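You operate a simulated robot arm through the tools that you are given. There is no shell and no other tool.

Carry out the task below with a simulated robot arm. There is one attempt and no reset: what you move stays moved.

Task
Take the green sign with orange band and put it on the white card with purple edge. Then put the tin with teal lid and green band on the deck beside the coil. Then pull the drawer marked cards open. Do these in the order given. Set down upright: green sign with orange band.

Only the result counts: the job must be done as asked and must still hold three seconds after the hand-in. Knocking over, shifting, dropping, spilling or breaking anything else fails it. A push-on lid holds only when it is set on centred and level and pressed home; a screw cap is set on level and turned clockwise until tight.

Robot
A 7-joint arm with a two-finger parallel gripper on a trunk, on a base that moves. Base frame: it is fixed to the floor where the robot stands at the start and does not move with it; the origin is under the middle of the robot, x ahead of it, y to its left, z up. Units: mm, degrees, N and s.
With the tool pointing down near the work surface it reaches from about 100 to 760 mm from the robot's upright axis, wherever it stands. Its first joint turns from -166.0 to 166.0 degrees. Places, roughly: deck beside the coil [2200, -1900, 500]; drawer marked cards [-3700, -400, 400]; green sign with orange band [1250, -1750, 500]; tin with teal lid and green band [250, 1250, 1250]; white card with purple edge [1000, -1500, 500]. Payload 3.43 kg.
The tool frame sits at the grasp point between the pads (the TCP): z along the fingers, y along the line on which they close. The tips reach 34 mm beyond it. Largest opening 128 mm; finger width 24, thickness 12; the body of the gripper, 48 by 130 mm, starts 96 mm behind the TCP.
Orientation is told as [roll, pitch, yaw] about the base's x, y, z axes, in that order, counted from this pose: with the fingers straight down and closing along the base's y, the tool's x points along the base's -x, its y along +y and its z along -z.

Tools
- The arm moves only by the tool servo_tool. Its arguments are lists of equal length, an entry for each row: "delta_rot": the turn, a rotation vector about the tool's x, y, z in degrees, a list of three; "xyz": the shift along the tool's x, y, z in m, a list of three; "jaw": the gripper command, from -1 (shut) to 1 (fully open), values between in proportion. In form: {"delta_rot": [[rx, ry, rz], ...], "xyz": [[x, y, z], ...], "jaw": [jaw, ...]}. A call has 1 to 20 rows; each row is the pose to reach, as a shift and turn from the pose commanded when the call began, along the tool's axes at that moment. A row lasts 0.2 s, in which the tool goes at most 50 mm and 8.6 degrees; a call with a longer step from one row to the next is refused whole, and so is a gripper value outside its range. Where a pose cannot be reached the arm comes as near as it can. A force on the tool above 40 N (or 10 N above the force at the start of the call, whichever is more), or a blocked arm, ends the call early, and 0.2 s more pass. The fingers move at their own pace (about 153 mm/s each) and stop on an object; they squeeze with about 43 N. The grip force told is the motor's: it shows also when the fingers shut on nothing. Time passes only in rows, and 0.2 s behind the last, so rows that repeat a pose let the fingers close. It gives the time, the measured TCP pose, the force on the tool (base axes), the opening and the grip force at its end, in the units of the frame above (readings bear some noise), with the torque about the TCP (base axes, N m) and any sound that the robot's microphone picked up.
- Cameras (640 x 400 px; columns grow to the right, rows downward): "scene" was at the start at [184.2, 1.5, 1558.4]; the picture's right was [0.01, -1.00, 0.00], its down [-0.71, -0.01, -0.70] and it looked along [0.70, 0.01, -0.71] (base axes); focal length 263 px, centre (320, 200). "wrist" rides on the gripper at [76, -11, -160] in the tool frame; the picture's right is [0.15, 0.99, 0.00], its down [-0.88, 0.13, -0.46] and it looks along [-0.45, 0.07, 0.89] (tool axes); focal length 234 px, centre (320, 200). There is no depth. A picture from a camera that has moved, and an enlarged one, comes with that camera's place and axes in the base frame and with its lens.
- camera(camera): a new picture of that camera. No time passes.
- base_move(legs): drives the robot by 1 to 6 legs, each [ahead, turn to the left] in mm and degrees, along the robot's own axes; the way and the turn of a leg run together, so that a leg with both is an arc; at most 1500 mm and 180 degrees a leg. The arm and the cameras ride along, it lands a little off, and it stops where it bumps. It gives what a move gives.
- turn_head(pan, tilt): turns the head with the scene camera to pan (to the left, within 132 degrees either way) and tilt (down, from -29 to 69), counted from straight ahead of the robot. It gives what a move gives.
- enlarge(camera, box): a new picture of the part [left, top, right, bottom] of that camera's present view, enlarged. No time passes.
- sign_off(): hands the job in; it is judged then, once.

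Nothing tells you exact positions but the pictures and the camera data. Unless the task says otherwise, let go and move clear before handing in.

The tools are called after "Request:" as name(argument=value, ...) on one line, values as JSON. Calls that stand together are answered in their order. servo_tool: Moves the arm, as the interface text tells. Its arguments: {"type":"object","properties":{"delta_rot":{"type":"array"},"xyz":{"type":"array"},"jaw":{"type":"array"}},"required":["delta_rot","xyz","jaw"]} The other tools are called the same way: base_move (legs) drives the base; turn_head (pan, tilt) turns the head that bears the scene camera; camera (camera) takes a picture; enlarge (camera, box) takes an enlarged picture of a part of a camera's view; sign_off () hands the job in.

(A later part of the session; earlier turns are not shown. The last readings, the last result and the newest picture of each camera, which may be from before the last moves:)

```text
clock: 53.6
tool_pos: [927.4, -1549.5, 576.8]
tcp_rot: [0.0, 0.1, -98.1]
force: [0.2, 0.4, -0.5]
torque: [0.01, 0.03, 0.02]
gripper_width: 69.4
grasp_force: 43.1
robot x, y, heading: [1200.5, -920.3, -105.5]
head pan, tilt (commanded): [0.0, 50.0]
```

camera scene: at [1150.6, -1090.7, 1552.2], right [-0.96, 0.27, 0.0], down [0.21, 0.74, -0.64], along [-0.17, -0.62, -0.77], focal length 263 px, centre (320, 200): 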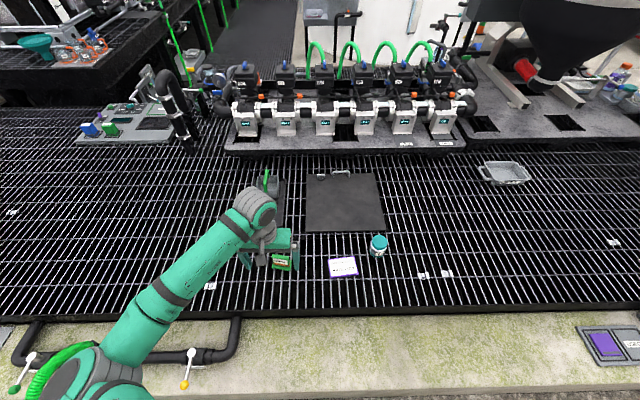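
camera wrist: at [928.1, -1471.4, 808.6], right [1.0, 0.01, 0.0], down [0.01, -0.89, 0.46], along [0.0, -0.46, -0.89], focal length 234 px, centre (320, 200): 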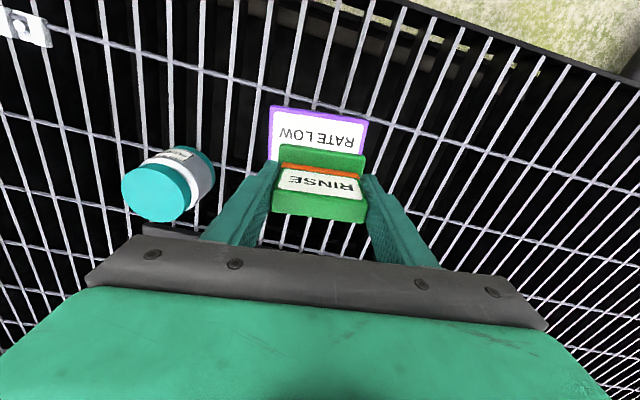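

Request:
servo_tool(delta_rot=[[0, 0, 0], [0, 0, 0], [0, 0, 0]], xyz=[[0, 0, 0.001], [0, 0, 0.002], [0, 0, 0.002]], jaw=[-1, -1, -1])

Request:
servo_tool(delta_rot=[[0, 0, 0], [0, 0, 0], [0, 0, 0]], xyz=[[0, 0, 0.001], [0, 0, 0.002], [0, 0, 0.002]], jaw=[-1, -1, -1])

Request:
enlarge(camera="scene", box=[300, 230, 400, 300])

```text
clock: 54.5
tool_pos: [927.4, -1548.9, 575.3]
tcp_rot: [0.0, 0.0, -98.0]
force: [-1.0, -1.3, -0.5]
torque: [-0.03, 0.02, -0.02]
gripper_width: 69.3
grasp_force: 43.0
robot x, y, heading: [1199.8, -916.6, -105.8]
head pan, tilt (commanded): [0.0, 50.0]
```

```text
clock: 55.2
tool_pos: [926.8, -1549.1, 574.1]
tcp_rot: [0.0, 0.0, -98.0]
force: [-0.5, 0.6, 6.6]
torque: [0.05, -0.03, -0.01]
gripper_width: 69.5
grasp_force: 42.6
robot x, y, heading: [1201.5, -917.9, -105.5]
head pan, tilt (commanded): [0.0, 50.0]
```

```text
5.71 times, centred on (350, 265) of scene
camera zoom: at [1150.6, -1090.6, 1552.2], right [-0.96, 0.27, 0.0], down [0.21, 0.74, -0.64], along [-0.17, -0.62, -0.77], focal length 1504 px, centre (149, -171)
```

zoom: 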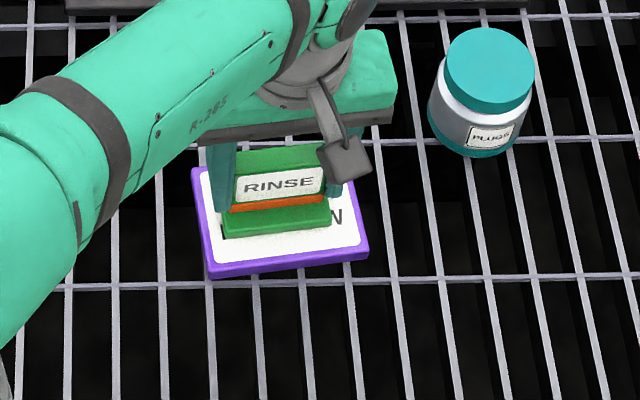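

I feel contact at 6.6 N, so the sign is resting on the card. I'll open partway, which leaves the jar clear, and lift straight up.

Request:
servo_tool(delta_rot=[[0, 0, 0], [0, 0, 0], [0, 0, 0], [0, 0, 0]], xyz=[[0, 0, -0.0005], [0, 0, -0.001], [0, 0, -0.001], [0, 0, -0.001]], jaw=[0.2, 0.5, 0.6, 0.6])

Request:
camera(camera="wrist")

```text
clock: 56.2
tool_pos: [926.9, -1548.9, 573.7]
tcp_rot: [-0.1, 0.0, -98.0]
force: [0.2, 1.0, -0.4]
torque: [-0.02, -0.01, 0.01]
gripper_width: 102.4
grasp_force: 0.0
robot x, y, heading: [1204.5, -914.4, -105.8]
head pan, tilt (commanded): [0.0, 50.0]
```

```text
taken
camera wrist: at [926.6, -1471.5, 733.6], right [1.0, 0.01, 0.0], down [0.01, -0.89, 0.46], along [0.0, -0.46, -0.89], focal length 234 px, centre (320, 200)
```

wrist: 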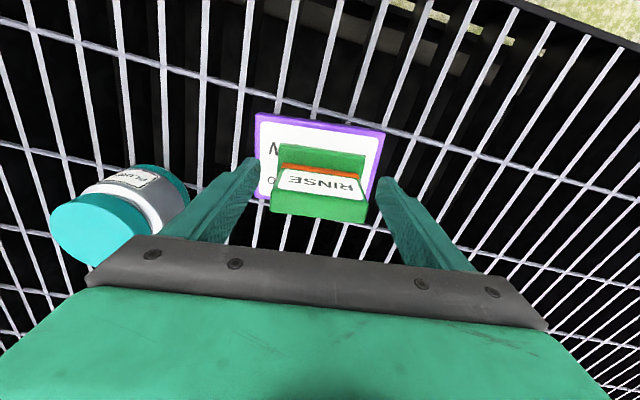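

The sign stands freely on the card. I'll raise straight up.

Request:
servo_tool(delta_rot=[[0, 0, 0], [0, 0, 0], [0, 0, 0], [0, 0, 0], [0, 0, 0], [0, 0, 0], [0, 0, 0]], xyz=[[0, 0, -0.02], [0, 0, -0.05], [0, 0, -0.09], [0, 0, -0.13], [0, 0, -0.175], [0, 0, -0.22], [0, 0, -0.25]], jaw=[0.6, 0.6, 0.6, 0.6, 0.6, 0.6, 0.6])

Request:
camera(camera="wrist")

Request:
enlarge(camera="scene", box=[280, 200, 420, 300])

```text
clock: 57.9
tool_pos: [927.1, -1548.4, 824.0]
tcp_rot: [0.0, 0.0, -98.1]
force: [0.4, -0.1, 0.1]
torque: [-0.02, -0.02, 0.02]
gripper_width: 102.5
grasp_force: 0.1
robot x, y, heading: [1199.5, -914.8, -105.6]
head pan, tilt (commanded): [0.0, 50.0]
```

```text
taken
camera wrist: at [927.0, -1471.1, 983.9], right [1.0, 0.01, 0.0], down [0.01, -0.89, 0.46], along [0.0, -0.46, -0.89], focal length 234 px, centre (320, 200)
```

wrist: 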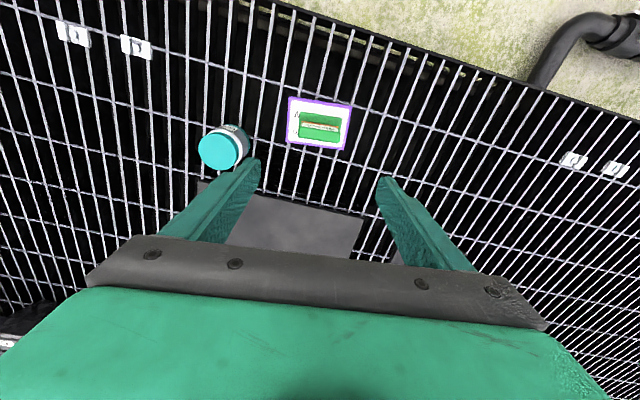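

```text
4.00 times, centred on (350, 250) of scene
camera zoom: at [1150.5, -1090.8, 1552.2], right [-0.96, 0.27, 0.0], down [0.21, 0.74, -0.64], along [-0.17, -0.62, -0.77], focal length 1053 px, centre (200, 0)
```

zoom: 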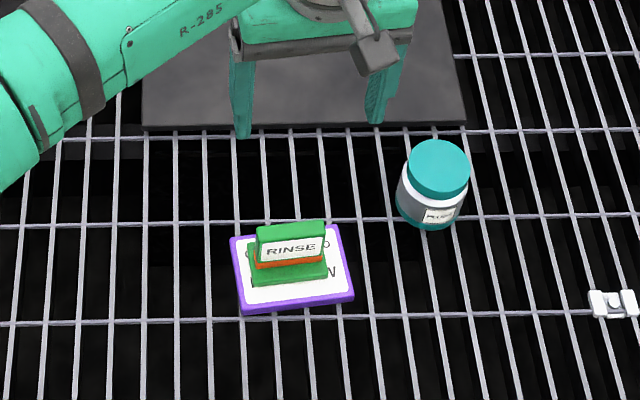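

The sign stands upright, centred on the card. While I'm here I'll look left toward the coil and the hose to plan where to put the tin.

Request:
turn_head(pan=60, tilt=40)

Request:
camera(camera="scene")

Request:
enlarge(camera="scene", box=[160, 60, 400, 210])

Request:
enlarge(camera="scene", box=[100, 200, 400, 388])

```text
clock: 59.1
tool_pos: [926.5, -1549.6, 823.2]
tcp_rot: [0.0, 0.0, -98.0]
force: [0.4, 0.5, -0.4]
torque: [0.01, 0.01, -0.03]
gripper_width: 102.2
grasp_force: 0.1
robot x, y, heading: [1203.2, -915.1, -105.9]
head pan, tilt (commanded): [60.0, 40.0]
```

```text
taken
camera scene: at [1230.7, -1077.5, 1566.3], right [-0.72, -0.7, 0.0], down [-0.45, 0.46, -0.77], along [0.53, -0.55, -0.64], focal length 263 px, centre (320, 200)
```

scene: 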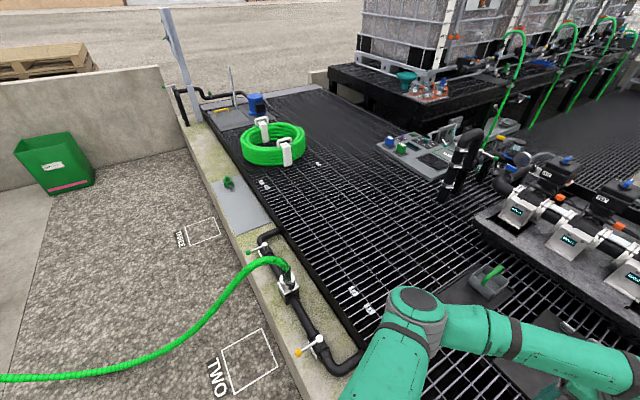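

```text
2.67 times, centred on (280, 135) of scene
camera zoom: at [1230.7, -1077.5, 1566.3], right [-0.72, -0.7, 0.0], down [-0.45, 0.46, -0.77], along [0.53, -0.55, -0.64], focal length 702 px, centre (427, 373)
```

zoom: 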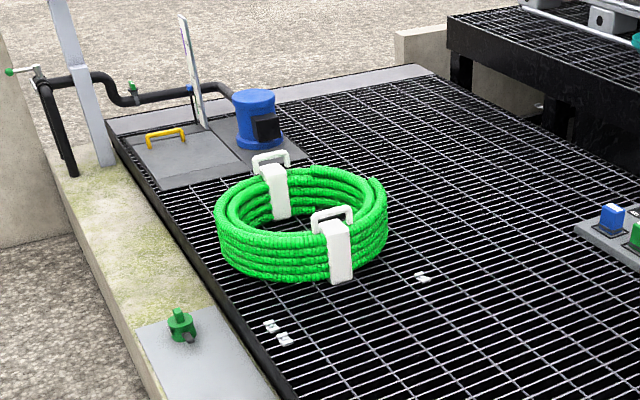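

```text
2.13 times, centred on (250, 294) of scene
camera zoom: at [1230.7, -1077.5, 1566.3], right [-0.72, -0.7, 0.0], down [-0.45, 0.46, -0.77], along [0.53, -0.55, -0.64], focal length 560 px, centre (469, 0)
```

zoom: 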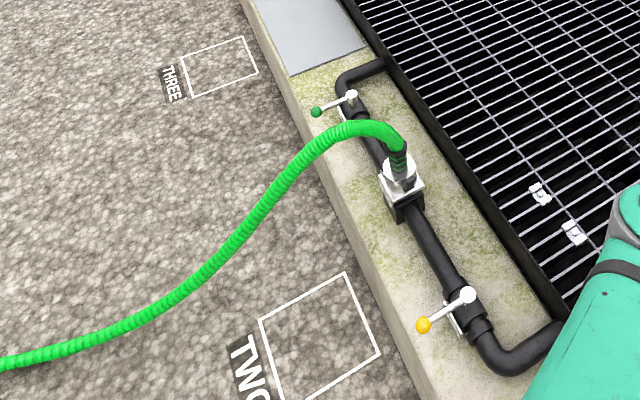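

The sign is done. The hose hangs across the aisle near square TWO, and the tin's spot is beyond it, so I'll need reach there later. Now I'll retract the arm, back away from the deck and drive to the green shelf.

Request:
servo_tool(delta_rot=[[0, 0, 1.3], [0, 0, 2.6], [0, 0, 3.9], [0, 0, 5.2], [0, 0, 6.5], [0, 0, 7.8]], xyz=[[0.02, 0.02, -0.03], [0.055, 0.05, -0.04], [0.09, 0.08, -0.05], [0.13, 0.11, -0.06], [0.17, 0.14, -0.07], [0.21, 0.16, -0.08]], jaw=[0.6, 0.8, 1, 1, 1, 1])

Request:
base_move(legs=[[-400, 0], [0, -116.6]])

Request:
turn_head(pan=0, tilt=30)

Request:
camera(camera="scene")

```text
refused: row 4 steps farther than a row can; nothing moved
```

```text
clock: 67.1
tool_pos: [858.3, -11.3, 823.2]
tcp_rot: [0.1, 0.0, 146.4]
force: [0.2, 0.3, 0.0]
torque: [-0.04, 0.01, -0.02]
gripper_width: 102.7
grasp_force: 0.0
robot x, y, heading: [1305.8, -533.8, 138.5]
head pan, tilt (commanded): [60.0, 40.0]
```

```text
clock: 68.4
tool_pos: [858.8, -10.6, 822.4]
tcp_rot: [0.0, 0.0, 146.2]
force: [-0.2, 0.3, 0.2]
torque: [0.02, 0.0, -0.03]
gripper_width: 102.4
grasp_force: 0.1
robot x, y, heading: [1310.1, -533.4, 138.6]
head pan, tilt (commanded): [0.0, 30.0]
```

```text
taken
camera scene: at [1161.6, -401.7, 1581.7], right [0.66, 0.75, 0.0], down [0.38, -0.33, -0.87], along [-0.65, 0.57, -0.5], focal length 263 px, centre (320, 200)
```

scene: 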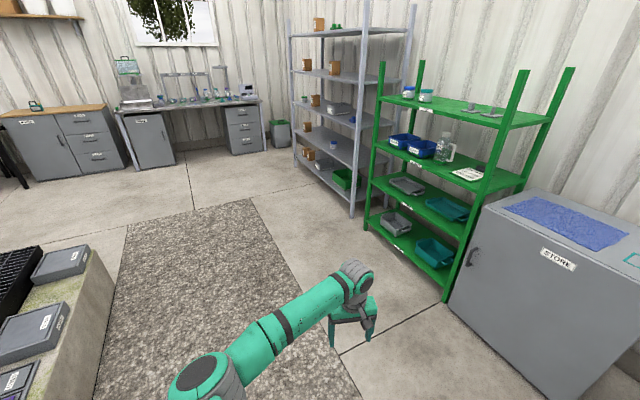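

Safely backed up. From here I can see the green shelf with the tins and the far cabinets with drawers. I'll enlarge both.

Request:
enlarge(camera="scene", box=[370, 60, 530, 160])

Request:
enlarge(camera="scene", box=[0, 80, 160, 180])

```text
4.00 times, centred on (450, 110) of scene
camera zoom: at [1161.6, -401.7, 1581.7], right [0.66, 0.75, 0.0], down [0.38, -0.33, -0.87], along [-0.65, 0.57, -0.5], focal length 1053 px, centre (-200, 560)
```

zoom: 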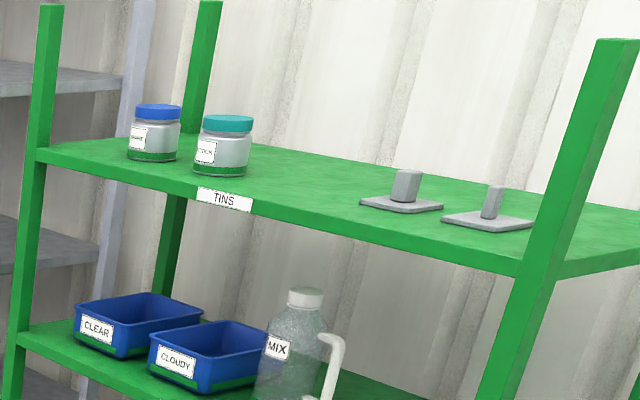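

```text
4.00 times, centred on (80, 130) of scene
camera zoom: at [1161.6, -401.7, 1581.7], right [0.66, 0.75, 0.0], down [0.38, -0.33, -0.87], along [-0.65, 0.57, -0.5], focal length 1053 px, centre (1280, 480)
```

zoom: 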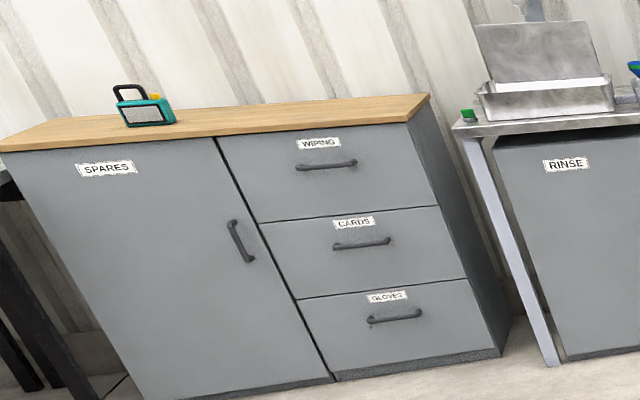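

The CARDS drawer is the middle one in the wooden-topped cabinet, and the STOCK tin is near (228, 1345, 1265). The deck spot is far from where I can stand because of the hose, so I'll test in this open area how far the arm reaches with the tool tilted forward.

Request:
servo_tool(delta_rot=[[0, 0, 1.3], [0, 0, 2.6], [0, 0, 3.9], [0, 0, 5.2], [0, 0, 6.5], [0, 0, 7.7], [0, 0, 7.7]], xyz=[[0.012, 0.017, 0.03], [0.024, 0.034, 0.06], [0.036, 0.051, 0.09], [0.048, 0.068, 0.12], [0.06, 0.086, 0.15], [0.0714, 0.1034, 0.183], [0.0714, 0.1034, 0.183]], jaw=[0.6, 0.8, 1, 1, 1, 1, 1])

```text
clock: 70.0
tool_pos: [860.4, -136.5, 640.5]
tcp_rot: [0.0, 0.0, 138.6]
force: [0.9, -0.5, -0.2]
torque: [-0.06, 0.0, -0.01]
gripper_width: 128.1
grasp_force: 0.1
robot x, y, heading: [1310.5, -530.4, 138.4]
head pan, tilt (commanded): [0.0, 30.0]
```

Request:
servo_tool(delta_rot=[[0, -6, 0], [0, -12, 0], [0, -18, 0], [0, -24, 0], [0, -30, 0], [0, -36, 0], [0, -42, 0], [0, -45, 0], [0, -45, 0]], xyz=[[-0.03, 0, 0.01], [-0.06, 0, 0.02], [-0.09, 0, 0.03], [-0.12, 0, 0.04], [-0.15, 0, 0.05], [-0.18, 0, 0.06], [-0.21, 0, 0.07], [-0.25, 0, 0.08], [-0.25, 0, 0.08]], jaw=[1, 1, 1, 1, 1, 1, 1, 1, 1])

Request:
camera(camera="scene")

```text
clock: 72.0
tool_pos: [672.2, 29.2, 558.9]
tcp_rot: [-0.2, -45.1, 138.5]
force: [0.7, -0.8, 0.4]
torque: [0.0, -0.02, 0.02]
gripper_width: 127.9
grasp_force: 0.0
robot x, y, heading: [1310.5, -534.1, 138.6]
head pan, tilt (commanded): [0.0, 30.0]
```

```text
taken
camera scene: at [1161.7, -401.6, 1581.7], right [0.66, 0.75, 0.0], down [0.37, -0.33, -0.87], along [-0.65, 0.57, -0.5], focal length 263 px, centre (320, 200)
```

scene: 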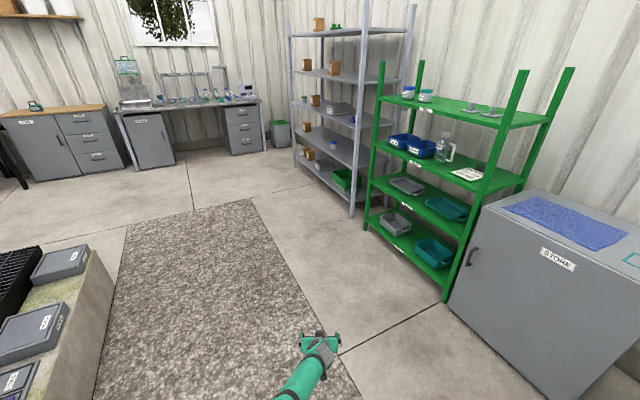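

At a 45° tilt it reached 852 mm. I'll push it further out to find the limit.

Request:
servo_tool(delta_rot=[[0, 0, 0], [0, 0, 0], [0, 0, 0], [0, 0, 0], [0, 0, 0], [0, 0, 0]], xyz=[[-0.0283, 0, 0.0283], [-0.0566, 0, 0.0566], [-0.0849, 0, 0.0849], [-0.1131, 0, 0.1131], [-0.1414, 0, 0.1414], [-0.1414, 0, 0.1414]], jaw=[1, 1, 1, 1, 1, 1])

```text
clock: 73.4
tool_pos: [612.6, 66.8, 612.8]
tcp_rot: [0.0, -45.0, 138.6]
force: [0.4, 0.3, 0.3]
torque: [0.0, -0.02, -0.02]
gripper_width: 127.9
grasp_force: 0.0
out of reach, approached as far as the arm can: row 1, 2, 3, 4, 5, 6
robot x, y, heading: [1308.1, -531.8, 138.5]
head pan, tilt (commanded): [0.0, 30.0]
```

Request:
servo_tool(delta_rot=[[0, -5, 0], [0, -10, 0], [0, -15, 0], [0, -20, 0], [0, -20, 0], [0, -20, 0]], xyz=[[0, 0, 0], [0, 0, 0], [0, 0, 0], [0, 0, 0], [0, 0, 0], [0, 0, 0]], jaw=[1, 1, 1, 1, 1, 1])

```text
clock: 74.8
tool_pos: [616.3, 68.0, 611.1]
tcp_rot: [0.2, -63.5, 138.7]
force: [-0.6, -0.6, 0.5]
torque: [-0.03, -0.01, 0.02]
gripper_width: 128.2
grasp_force: 0.1
robot x, y, heading: [1311.0, -533.5, 138.2]
head pan, tilt (commanded): [0.0, 30.0]
```

Request:
servo_tool(delta_rot=[[0, 0, 0], [0, 0, 0], [0, 0, 0], [0, 0, 0]], xyz=[[0.0227, 0, 0.0106], [0.0453, 0, 0.0211], [0.0453, 0, 0.0211], [0.0453, 0, 0.0211]], jaw=[1, 1, 1, 1])

Request:
servo_tool(delta_rot=[[0, 0, 0], [0, 0, 0], [0, 0, 0], [0, 0, 0]], xyz=[[-0.0169, 0, 0.0362], [-0.0338, 0, 0.0725], [-0.0338, 0, 0.0725], [-0.0338, 0, 0.0725]], jaw=[1, 1, 1, 1])

```text
clock: 75.8
tool_pos: [616.0, 55.3, 600.7]
tcp_rot: [0.0, -65.0, 138.6]
force: [-0.2, -0.9, 0.0]
torque: [0.0, 0.03, 0.0]
gripper_width: 127.9
grasp_force: 0.1
out of reach, approached as far as the arm can: row 1, 2, 3, 4
robot x, y, heading: [1308.3, -531.4, 138.6]
head pan, tilt (commanded): [0.0, 30.0]
```

```text
clock: 76.8
tool_pos: [616.5, 55.4, 599.7]
tcp_rot: [0.0, -65.0, 138.7]
force: [0.6, 0.7, -0.1]
torque: [0.0, -0.03, 0.01]
gripper_width: 128.3
grasp_force: 0.0
out of reach, approached as far as the arm can: row 1, 2, 3, 4
robot x, y, heading: [1309.7, -528.9, 138.2]
head pan, tilt (commanded): [0.0, 30.0]
```

The arm model now fits: about 755 mm reach pointing down and about 880 mm tilted at about 50° near deck height. Next I need the base's footprint and height, so I'll turn the wrist camera back toward the robot.

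Request:
servo_tool(delta_rot=[[0, 8, 0], [0, 16, 0], [0, 24, 0], [0, 32, 0], [0, 40, 0], [0, 48, 0], [0, 56, 0], [0, 64, 0], [0, 72, 0], [0, 80, 0], [0, 88, 0], [0, 96, 0], [0, 104, 0], [0, 110, 0], [0, 110, 0]], xyz=[[0.001, 0, -0.03], [0.002, 0, -0.06], [0.003, 0, -0.09], [0.005, 0, -0.12], [0.006, 0, -0.15], [0.007, 0, -0.18], [0.008, 0, -0.21], [0.009, 0, -0.24], [0.01, 0, -0.27], [0.011, 0, -0.3], [0.012, 0, -0.33], [0.013, 0, -0.36], [0.0154, 0, -0.3877], [0.0154, 0, -0.3877], [0.0154, 0, -0.3877]], jaw=[1, 1, 1, 1, 1, 1, 1, 1, 1, 1, 1, 1, 1, 1, 1])

Request:
camera(camera="wrist")

```text
clock: 80.0
tool_pos: [885.3, -178.1, 749.7]
tcp_rot: [0.0, 45.1, 138.7]
force: [0.8, -0.7, 0.0]
torque: [0.03, 0.0, 0.04]
gripper_width: 128.2
grasp_force: 0.1
out of reach, approached as far as the arm can: row 1
robot x, y, heading: [1309.1, -531.8, 138.5]
head pan, tilt (commanded): [0.0, 30.0]
```

```text
taken
camera wrist: at [847.1, -131.1, 917.0], right [-0.58, -0.81, 0.1], down [-0.8, 0.53, -0.3], along [0.19, -0.26, -0.95], focal length 234 px, centre (320, 200)
```

wrist: 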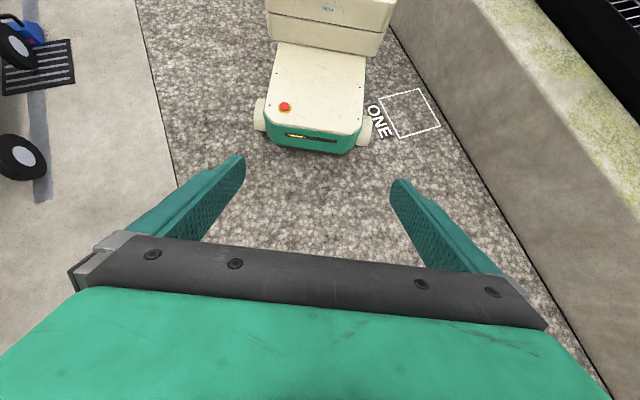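

The base is low (about 200–250 mm tall) with wheels to about ±212 mm, and the trunk overhangs it. I need the hose's exact shape to see how near I can stand, so I'll look at it from here.

Request:
turn_head(pan=-132, tilt=25)

Request:
camera(camera="scene")

Request:
enlarge(camera="scene", box=[0, 100, 320, 300])

```text
clock: 82.2
tool_pos: [884.8, -179.8, 750.0]
tcp_rot: [0.0, 45.1, 138.6]
force: [-0.3, -0.3, 0.4]
torque: [-0.02, 0.02, 0.02]
gripper_width: 127.9
grasp_force: 0.0
robot x, y, heading: [1309.1, -531.0, 138.3]
head pan, tilt (commanded): [-131.8, 25.0]
```

```text
taken
camera scene: at [1320.9, -450.6, 1589.7], right [0.12, -0.99, 0.0], down [-0.42, -0.05, -0.91], along [0.9, 0.11, -0.42], focal length 263 px, centre (320, 200)
```

scene: 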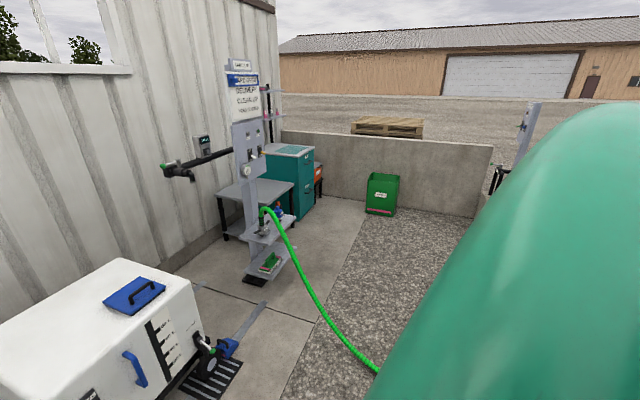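

```text
2.00 times, centred on (160, 200) of scene
camera zoom: at [1320.9, -450.6, 1589.7], right [0.12, -0.99, 0.0], down [-0.42, -0.05, -0.91], along [0.9, 0.11, -0.42], focal length 526 px, centre (640, 200)
```

zoom: 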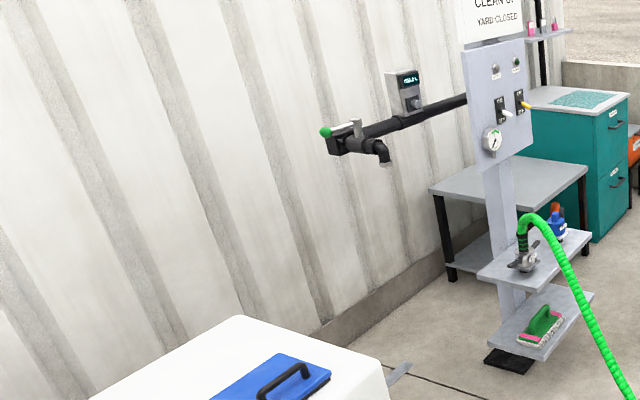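

The hose rests on the gravel near the middle of the aisle and rises steeply near the wall, reaching the manifold around (1790, -1450). Standing on this side with a tilted tool can just reach the deck spot, so I'll pick up the tin with a forward-tilted grasp. First I'll stow the arm and drive to the green shelf.

Request:
servo_tool(delta_rot=[[0, -7.5, 0], [0, -15, 0], [0, -22.5, 0], [0, -30, 0], [0, -37.5, 0], [0, -45, 0], [0, -45, 0]], xyz=[[0.026, 0, 0.0023], [0.052, 0, 0.0047], [0.078, 0, 0.007], [0.104, 0, 0.0094], [0.13, 0, 0.0118], [0.1556, 0, 0.0141], [0.1556, 0, 0.0141]], jaw=[1, 1, 1, 1, 1, 1, 1])

Request:
base_move(legs=[[0, -2], [1500, 0], [230, 0], [0, -61.2]])

Request:
turn_head(pan=0, tilt=25)

Request:
camera(camera="scene")

```text
clock: 83.8
tool_pos: [975.9, -258.3, 849.3]
tcp_rot: [-0.1, -0.1, 138.6]
force: [-0.7, 0.5, -0.6]
torque: [0.0, 0.01, 0.0]
gripper_width: 127.9
grasp_force: 0.2
robot x, y, heading: [1310.3, -529.9, 138.4]
head pan, tilt (commanded): [-131.8, 25.0]
```

```text
clock: 96.0
tool_pos: [138.3, 1074.9, 850.1]
tcp_rot: [0.1, 0.0, 75.6]
force: [0.9, -0.9, -0.1]
torque: [0.03, 0.0, 0.02]
gripper_width: 128.1
grasp_force: 0.0
robot x, y, heading: [45.1, 656.0, 75.7]
head pan, tilt (commanded): [-131.8, 25.0]
```

```text
clock: 98.1
tool_pos: [138.2, 1076.4, 849.9]
tcp_rot: [0.0, 0.0, 75.6]
force: [0.4, -0.2, -0.9]
torque: [-0.01, 0.02, 0.01]
gripper_width: 127.9
grasp_force: 0.0
robot x, y, heading: [47.6, 653.0, 75.3]
head pan, tilt (commanded): [0.0, 25.0]
```

```text
taken
camera scene: at [94.9, 844.7, 1589.7], right [0.97, -0.25, 0.0], down [-0.11, -0.41, -0.91], along [0.23, 0.88, -0.42], focal length 263 px, centre (320, 200)
```

scene: 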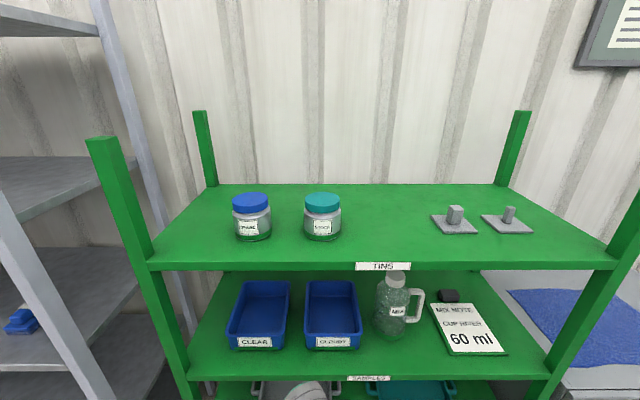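

I'm in front of the green shelf, and both tins stand on the top board: blue-lid SPARE on the left, teal-lid STOCK on the right. I'll enlarge to measure them.

Request:
enlarge(camera="scene", box=[210, 170, 370, 270])

Request:
turn_head(pan=30, tilt=25)

Request:
enlarge(camera="scene", box=[350, 150, 550, 290])

Request:
turn_head(pan=-30, tilt=25)

Request:
enlarge(camera="scene", box=[60, 150, 260, 290])

```text
4.00 times, centred on (290, 220) of scene
camera zoom: at [94.9, 844.7, 1589.7], right [0.97, -0.25, 0.0], down [-0.11, -0.41, -0.91], along [0.23, 0.88, -0.42], focal length 1053 px, centre (440, 120)
```

zoom: 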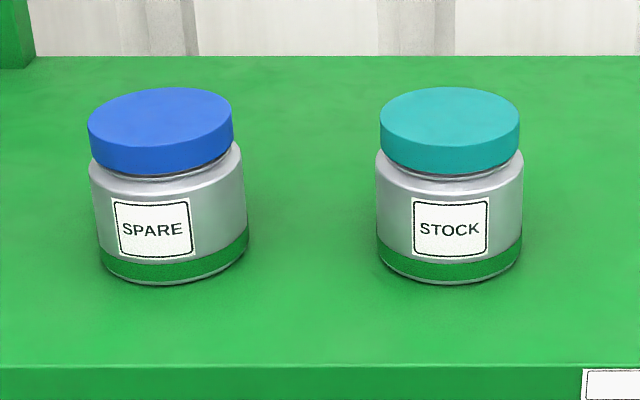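

```text
clock: 99.0
tool_pos: [136.8, 1075.3, 849.4]
tcp_rot: [0.0, 0.0, 75.6]
force: [-0.1, 0.8, -0.1]
torque: [0.03, 0.02, 0.01]
gripper_width: 127.9
grasp_force: 0.1
robot x, y, heading: [48.1, 652.8, 75.4]
head pan, tilt (commanded): [30.0, 25.0]
```

```text
2.86 times, centred on (450, 220) of scene
camera zoom: at [47.2, 844.4, 1589.7], right [0.96, 0.26, 0.0], down [0.11, -0.41, -0.91], along [-0.24, 0.87, -0.42], focal length 752 px, centre (-51, 143)
```

zoom: 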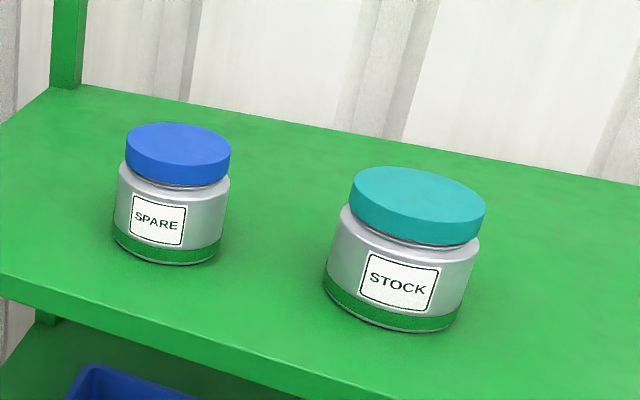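

```text
clock: 100.3
tool_pos: [139.0, 1075.0, 849.9]
tcp_rot: [0.0, -0.1, 75.6]
force: [0.1, 0.5, 0.1]
torque: [0.01, -0.02, 0.03]
gripper_width: 128.2
grasp_force: 0.1
robot x, y, heading: [49.5, 653.4, 75.6]
head pan, tilt (commanded): [-30.0, 25.0]
```

```text
2.86 times, centred on (160, 220) of scene
camera zoom: at [136.3, 821.2, 1589.7], right [0.71, -0.7, 0.0], down [-0.3, -0.3, -0.91], along [0.64, 0.65, -0.42], focal length 752 px, centre (777, 143)
```

zoom: 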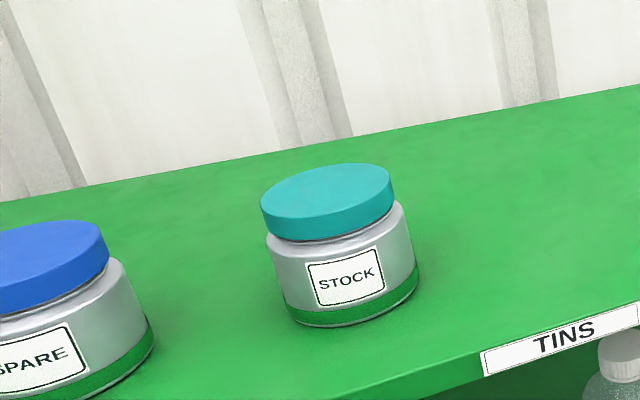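

The STOCK tin's centre is at (232, 1350), the board is at z≈1266, the tin is about 83 mm across and 83 mm tall, and its neighbour is 159 mm away, so there is plenty of room. I'll raise the arm in front of the shelf first.

Request:
servo_tool(delta_rot=[[0, 0, 0], [0, 0, 0], [0, 0, 0], [0, 0, 0], [0, 0, 0], [0, 0, 0], [0, 0, 0], [0, 0, 0], [0, 0, 0]], xyz=[[0, -0.003, -0.045], [0, -0.006, -0.09], [0, -0.01, -0.135], [0, -0.013, -0.18], [0, -0.016, -0.225], [0, -0.019, -0.27], [0, -0.022, -0.315], [0, -0.022, -0.36], [0, -0.022, -0.4]], jaw=[1, 1, 1, 1, 1, 1, 1, 1, 1])

Request:
turn_head(pan=0, tilt=35)

Request:
camera(camera="scene")

```text
clock: 102.3
tool_pos: [159.3, 1068.8, 1136.3]
tcp_rot: [-0.4, -0.1, 75.6]
force: [-0.6, -0.4, -0.1]
torque: [-0.03, -0.01, -0.01]
gripper_width: 128.3
grasp_force: 0.1
out of reach, approached as far as the arm can: row 7, 8, 9
robot x, y, heading: [48.1, 655.1, 75.2]
head pan, tilt (commanded): [-30.0, 25.0]
```

```text
clock: 103.3
tool_pos: [158.8, 1068.3, 1136.3]
tcp_rot: [-0.3, -0.1, 75.6]
force: [0.7, 0.7, 0.3]
torque: [0.0, -0.01, 0.02]
gripper_width: 127.9
grasp_force: 0.0
robot x, y, heading: [48.1, 651.9, 75.6]
head pan, tilt (commanded): [0.0, 35.0]
```

```text
taken
camera scene: at [93.9, 840.8, 1573.9], right [0.97, -0.25, 0.0], down [-0.14, -0.55, -0.82], along [0.21, 0.79, -0.57], focal length 263 px, centre (320, 200)
```

scene: 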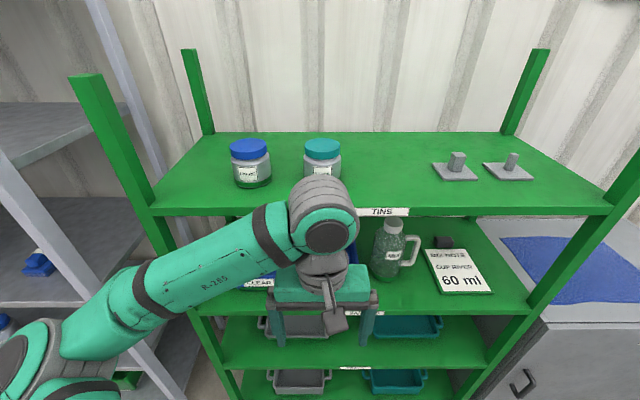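

Pointing straight down limits the height, so I'll back off a little for room, then tilt the tool forward and raise it.

Request:
base_move(legs=[[-120, 0]])

Request:
servo_tool(delta_rot=[[0, -6, 0], [0, -12, 0], [0, -18, 0], [0, -24, 0], [0, -30, 0], [0, -36, 0], [0, -42, 0], [0, -48, 0], [0, -50, 0], [0, -50, 0]], xyz=[[-0.012, 0, 0], [-0.024, 0, -0.01], [-0.036, 0, -0.03], [-0.048, 0, -0.06], [-0.06, 0, -0.09], [-0.07, 0, -0.13], [-0.08, 0, -0.17], [-0.09, 0, -0.21], [-0.1, 0, -0.25], [-0.1, 0, -0.26]], jaw=[1, 1, 1, 1, 1, 1, 1, 1, 1, 1])

Request:
camera(camera="scene")

Request:
camera(camera="wrist")

```text
clock: 104.5
tool_pos: [127.8, 952.2, 1135.7]
tcp_rot: [-0.3, -0.1, 75.6]
force: [0.8, 0.3, 0.9]
torque: [0.01, 0.01, -0.01]
gripper_width: 127.9
grasp_force: 0.0
robot x, y, heading: [14.5, 540.2, 75.5]
head pan, tilt (commanded): [0.0, 35.0]
```

```text
clock: 106.7
tool_pos: [122.2, 1091.1, 1321.9]
tcp_rot: [-0.7, -50.1, 76.1]
force: [-0.5, 0.3, -0.2]
torque: [-0.01, -0.02, 0.01]
gripper_width: 128.1
grasp_force: 0.0
out of reach, approached as far as the arm can: row 4, 5, 6, 7, 8, 9, 10
robot x, y, heading: [17.1, 537.9, 75.4]
head pan, tilt (commanded): [0.0, 35.0]
```

```text
taken
camera scene: at [63.3, 723.5, 1573.9], right [0.97, -0.25, 0.0], down [-0.14, -0.56, -0.82], along [0.21, 0.79, -0.57], focal length 263 px, centre (320, 200)
```

scene: 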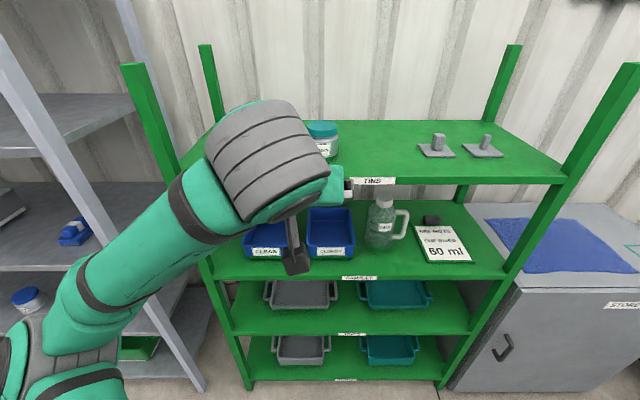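

```text
taken
camera wrist: at [90.4, 922.6, 1366.1], right [-0.98, 0.16, -0.12], down [-0.08, 0.24, 0.97], along [0.18, 0.96, -0.22], focal length 234 px, centre (320, 200)
```

wrist: 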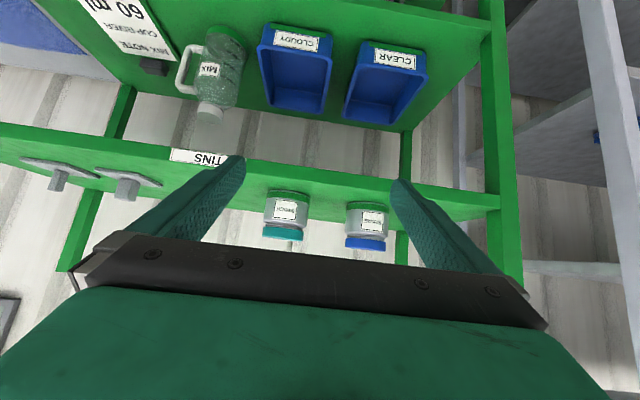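

The tool is tilted 50° and just in front of the shelf. I'll move to a pre-grasp point 100 mm back from the tin along the tool axis.

Request:
servo_tool(delta_rot=[[0, 0, 0], [0, 0, 0], [0, 0, 0], [0, 0, 0], [0, 0, 0], [0, 0, 0], [0, 0, 0]], xyz=[[-0.0277, -0.0074, 0.0205], [-0.0555, -0.0148, 0.041], [-0.0832, -0.0222, 0.0615], [-0.1109, -0.0296, 0.0819], [-0.1387, -0.037, 0.1024], [-0.1664, -0.0444, 0.1229], [-0.1664, -0.0444, 0.1229]], jaw=[1, 1, 1, 1, 1, 1, 1])

Request:
camera(camera="wrist")

Request:
camera(camera="scene")

```text
clock: 108.3
tool_pos: [216.4, 1275.4, 1370.0]
tcp_rot: [-0.5, -50.1, 75.9]
force: [-1.1, 0.7, 0.2]
torque: [-0.03, 0.01, -0.02]
gripper_width: 128.3
grasp_force: 0.1
robot x, y, heading: [17.3, 539.1, 75.4]
head pan, tilt (commanded): [0.0, 35.0]
```

```text
taken
camera wrist: at [184.5, 1106.4, 1415.3], right [-0.98, 0.16, -0.12], down [-0.08, 0.24, 0.97], along [0.18, 0.96, -0.23], focal length 234 px, centre (320, 200)
```

wrist: 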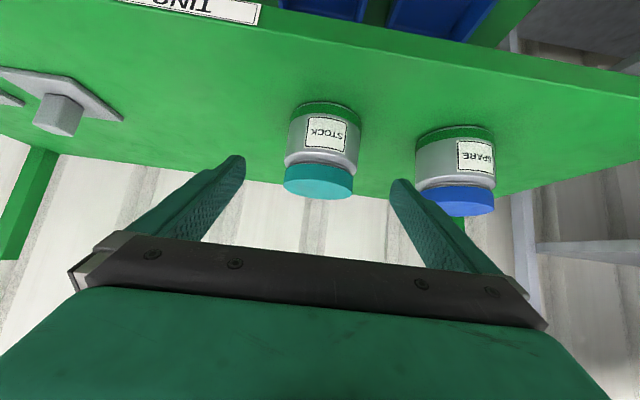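

```text
taken
camera scene: at [63.4, 723.5, 1573.9], right [0.97, -0.25, 0.0], down [-0.14, -0.56, -0.82], along [0.21, 0.79, -0.57], focal length 263 px, centre (320, 200)
```

scene: 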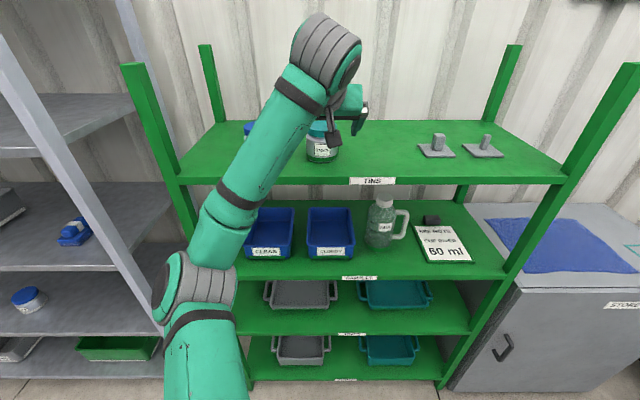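

The tin is centred between the fingers in the wrist view, matching my estimate. I'll advance along the tool axis to the grasp point.

Request:
servo_tool(delta_rot=[[0, 0, 0], [0, 0, 0], [0, 0, 0], [0, 0, 0], [0, 0, 0]], xyz=[[0, 0.003, 0.025], [0, 0.003, 0.05], [0, 0.003, 0.075], [0, 0.003, 0.0985], [0, 0.003, 0.0985]], jaw=[1, 1, 1, 1, 1])

Request:
camera(camera="wrist")

Request:
enlarge(camera="scene", box=[230, 70, 430, 200])

```text
clock: 109.5
tool_pos: [232.4, 1349.2, 1307.5]
tcp_rot: [-0.4, -50.1, 76.0]
force: [-0.4, 0.1, -0.4]
torque: [0.0, 0.0, 0.0]
gripper_width: 128.0
grasp_force: 0.1
robot x, y, heading: [15.1, 538.9, 75.5]
head pan, tilt (commanded): [0.0, 35.0]
```

```text
taken
camera wrist: at [200.7, 1180.7, 1351.6], right [-0.98, 0.16, -0.12], down [-0.08, 0.24, 0.97], along [0.18, 0.96, -0.23], focal length 234 px, centre (320, 200)
```

wrist: 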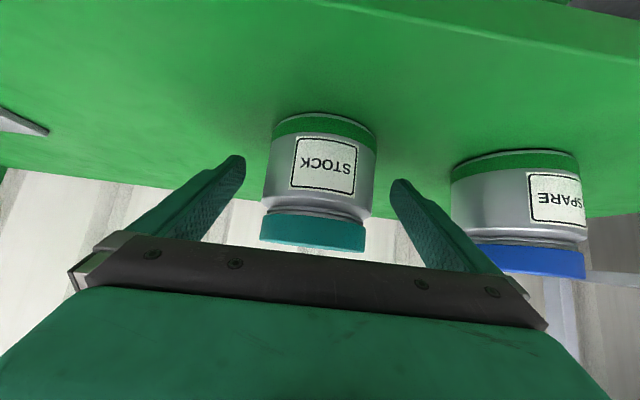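

```text
3.08 times, centred on (330, 135) of scene
camera zoom: at [63.4, 723.5, 1573.9], right [0.97, -0.25, 0.0], down [-0.14, -0.56, -0.82], along [0.21, 0.79, -0.57], focal length 810 px, centre (289, 400)
```

zoom: 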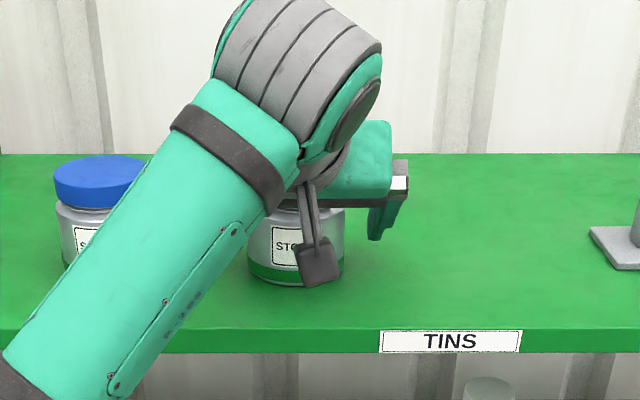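

Everything lines up. I'll close on the tin.

Request:
servo_tool(delta_rot=[[0, 0, 0], [0, 0, 0], [0, 0, 0], [0, 0, 0], [0, 0, 0]], xyz=[[0, 0, 0], [0, 0, 0], [0, 0, 0], [0, 0, 0], [0, 0, 0]], jaw=[0.5, 0, -0.5, -1, -1])

Request:
camera(camera="wrist")

```text
clock: 110.7
tool_pos: [233.3, 1347.7, 1308.2]
tcp_rot: [-0.5, -50.1, 76.0]
force: [0.7, 0.3, 0.4]
torque: [0.05, 0.02, -0.03]
gripper_width: 82.5
grasp_force: 43.1
robot x, y, heading: [12.8, 536.2, 75.3]
head pan, tilt (commanded): [0.0, 35.0]
```

```text
taken
camera wrist: at [200.7, 1180.6, 1351.8], right [-0.98, 0.16, -0.12], down [-0.08, 0.24, 0.97], along [0.18, 0.96, -0.23], focal length 234 px, centre (320, 200)
```

wrist: 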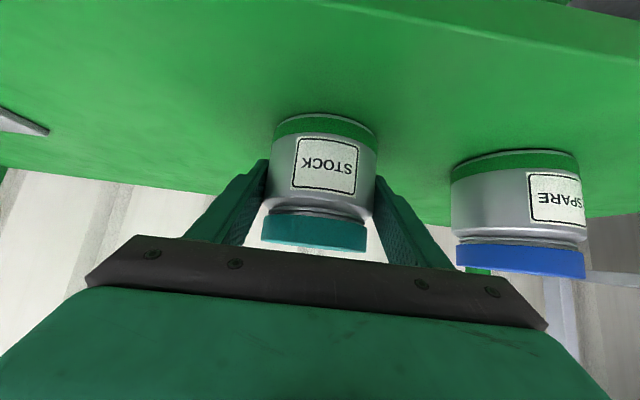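

The grip is firm at 82.5 mm. I'll lift straight up 50 mm and check that it stays level.

Request:
servo_tool(delta_rot=[[0, 0, 0], [0, 0, 0], [0, 0, 0], [0, 0, 0]], xyz=[[-0.0077, 0, -0.0064], [-0.023, 0, -0.0193], [-0.0383, 0, -0.0321], [-0.0383, 0, -0.0321]], jaw=[-1, -1, -1, -1])

Request:
camera(camera="wrist")

Request:
enlarge(camera="scene", box=[230, 50, 430, 180])

```text
clock: 111.7
tool_pos: [233.5, 1349.7, 1357.1]
tcp_rot: [-0.5, -50.0, 76.0]
force: [0.7, -0.1, -0.8]
torque: [-0.02, -0.02, -0.02]
gripper_width: 82.5
grasp_force: 43.3
robot x, y, heading: [20.3, 535.9, 75.7]
head pan, tilt (commanded): [0.0, 35.0]
```

```text
taken
camera wrist: at [200.6, 1181.1, 1401.9], right [-0.98, 0.15, -0.12], down [-0.08, 0.24, 0.97], along [0.18, 0.96, -0.23], focal length 234 px, centre (320, 200)
```

wrist: 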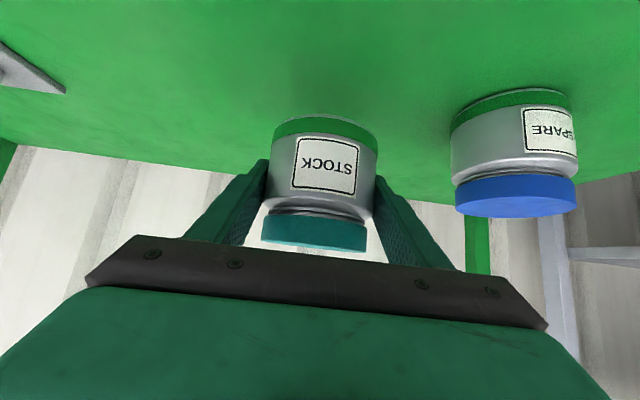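

```text
3.08 times, centred on (330, 115) of scene
camera zoom: at [63.4, 723.6, 1573.9], right [0.97, -0.25, 0.0], down [-0.14, -0.56, -0.82], along [0.21, 0.79, -0.57], focal length 810 px, centre (289, 462)
```

zoom: 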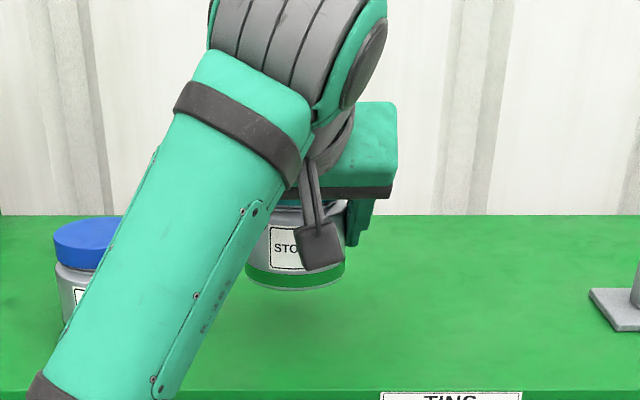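

The tin is held level. I'll back the base straight out so the tin clears the shelf, then lower the arm while keeping the tin upright.

Request:
base_move(legs=[[-450, 0]])

Request:
servo_tool(delta_rot=[[0, 0, 0], [0, 0, 0], [0, 0, 0], [0, 0, 0], [0, 0, 0], [0, 0, 0], [0, 0, 0], [0, 0, 0], [0, 0, 0], [0, 0, 0], [0, 0, 0], [0, 0, 0], [0, 0, 0]], xyz=[[0.042, 0, 0.0092], [0.084, 0, 0.0183], [0.126, 0, 0.0275], [0.168, 0, 0.0366], [0.21, 0, 0.0458], [0.252, 0, 0.055], [0.294, 0, 0.0641], [0.336, 0, 0.0733], [0.378, 0, 0.0824], [0.42, 0, 0.0916], [0.462, 0, 0.1007], [0.5043, 0, 0.1099], [0.5043, 0, 0.1099]], jaw=[-1, -1, -1, -1, -1, -1, -1, -1, -1, -1, -1, -1, -1])

Request:
camera(camera="scene")

Request:
camera(camera="wrist")

```text
clock: 114.5
tool_pos: [116.5, 915.5, 1357.0]
tcp_rot: [-0.4, -50.1, 76.1]
force: [1.0, -0.6, -1.7]
torque: [-0.01, -0.01, 0.01]
gripper_width: 82.6
grasp_force: 42.7
robot x, y, heading: [-93.0, 105.1, 75.4]
head pan, tilt (commanded): [0.0, 35.0]
```

```text
clock: 117.2
tool_pos: [61.1, 683.5, 900.0]
tcp_rot: [-0.5, -50.1, 76.1]
force: [-0.2, -0.5, -1.6]
torque: [0.0, -0.02, 0.0]
gripper_width: 82.7
grasp_force: 43.2
robot x, y, heading: [-91.8, 102.5, 75.5]
head pan, tilt (commanded): [0.0, 35.0]
```

```text
taken
camera scene: at [-49.6, 289.4, 1573.9], right [0.97, -0.25, 0.0], down [-0.14, -0.56, -0.82], along [0.2, 0.79, -0.57], focal length 263 px, centre (320, 200)
```

scene: 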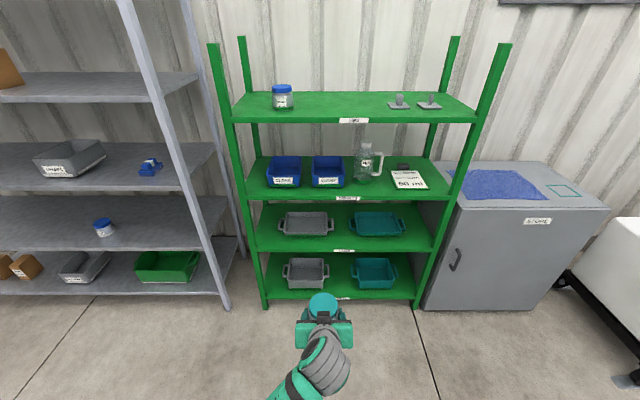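

```text
taken
camera wrist: at [31.1, 516.1, 943.7], right [-0.98, 0.15, -0.12], down [-0.08, 0.24, 0.97], along [0.18, 0.96, -0.23], focal length 234 px, centre (320, 200)
```

wrist: 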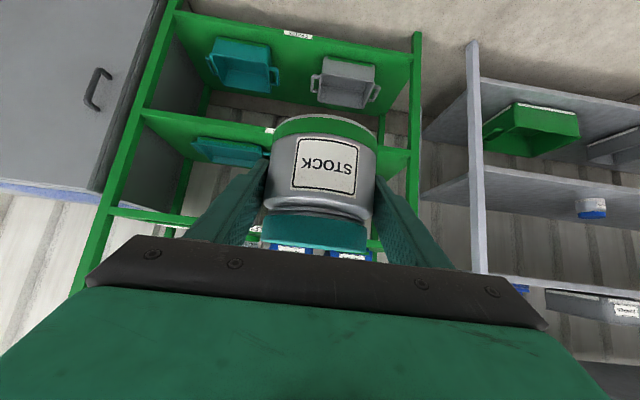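

The tin is safely held upright. I'll turn and drive along the aisle toward square TWO, stopping well short of the hose.

Request:
base_move(legs=[[0, -104.9], [1500, 0]])

Request:
turn_head(pan=-10, tilt=30)

Request:
camera(camera="scene")

```text
clock: 129.6
tool_pos: [1706.8, -936.1, 899.0]
tcp_rot: [-0.5, -50.0, -28.9]
force: [0.2, -0.2, -0.5]
torque: [-0.03, 0.03, 0.0]
gripper_width: 82.6
grasp_force: 42.7
robot x, y, heading: [1188.9, -628.9, -29.5]
head pan, tilt (commanded): [0.0, 35.0]
```

```text
clock: 130.3
tool_pos: [1707.1, -937.4, 898.8]
tcp_rot: [-0.4, -50.1, -29.0]
force: [-0.1, 0.9, -1.2]
torque: [0.0, 0.02, 0.02]
gripper_width: 82.5
grasp_force: 43.0
robot x, y, heading: [1185.4, -632.3, -29.4]
head pan, tilt (commanded): [-10.0, 30.0]
```

```text
taken
camera scene: at [1346.1, -740.7, 1581.7], right [-0.64, -0.77, 0.0], down [-0.39, 0.32, -0.87], along [0.67, -0.55, -0.5], focal length 263 px, centre (320, 200)
```

scene: 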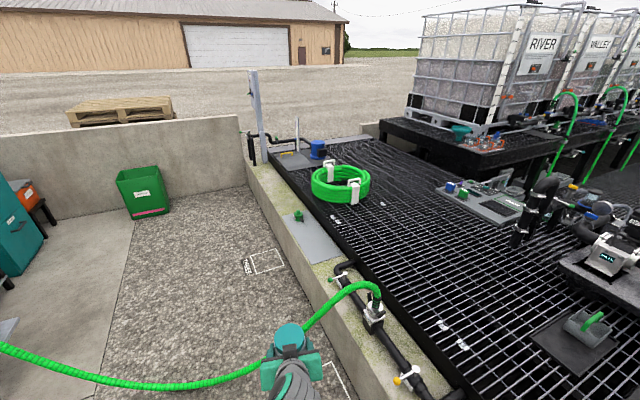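

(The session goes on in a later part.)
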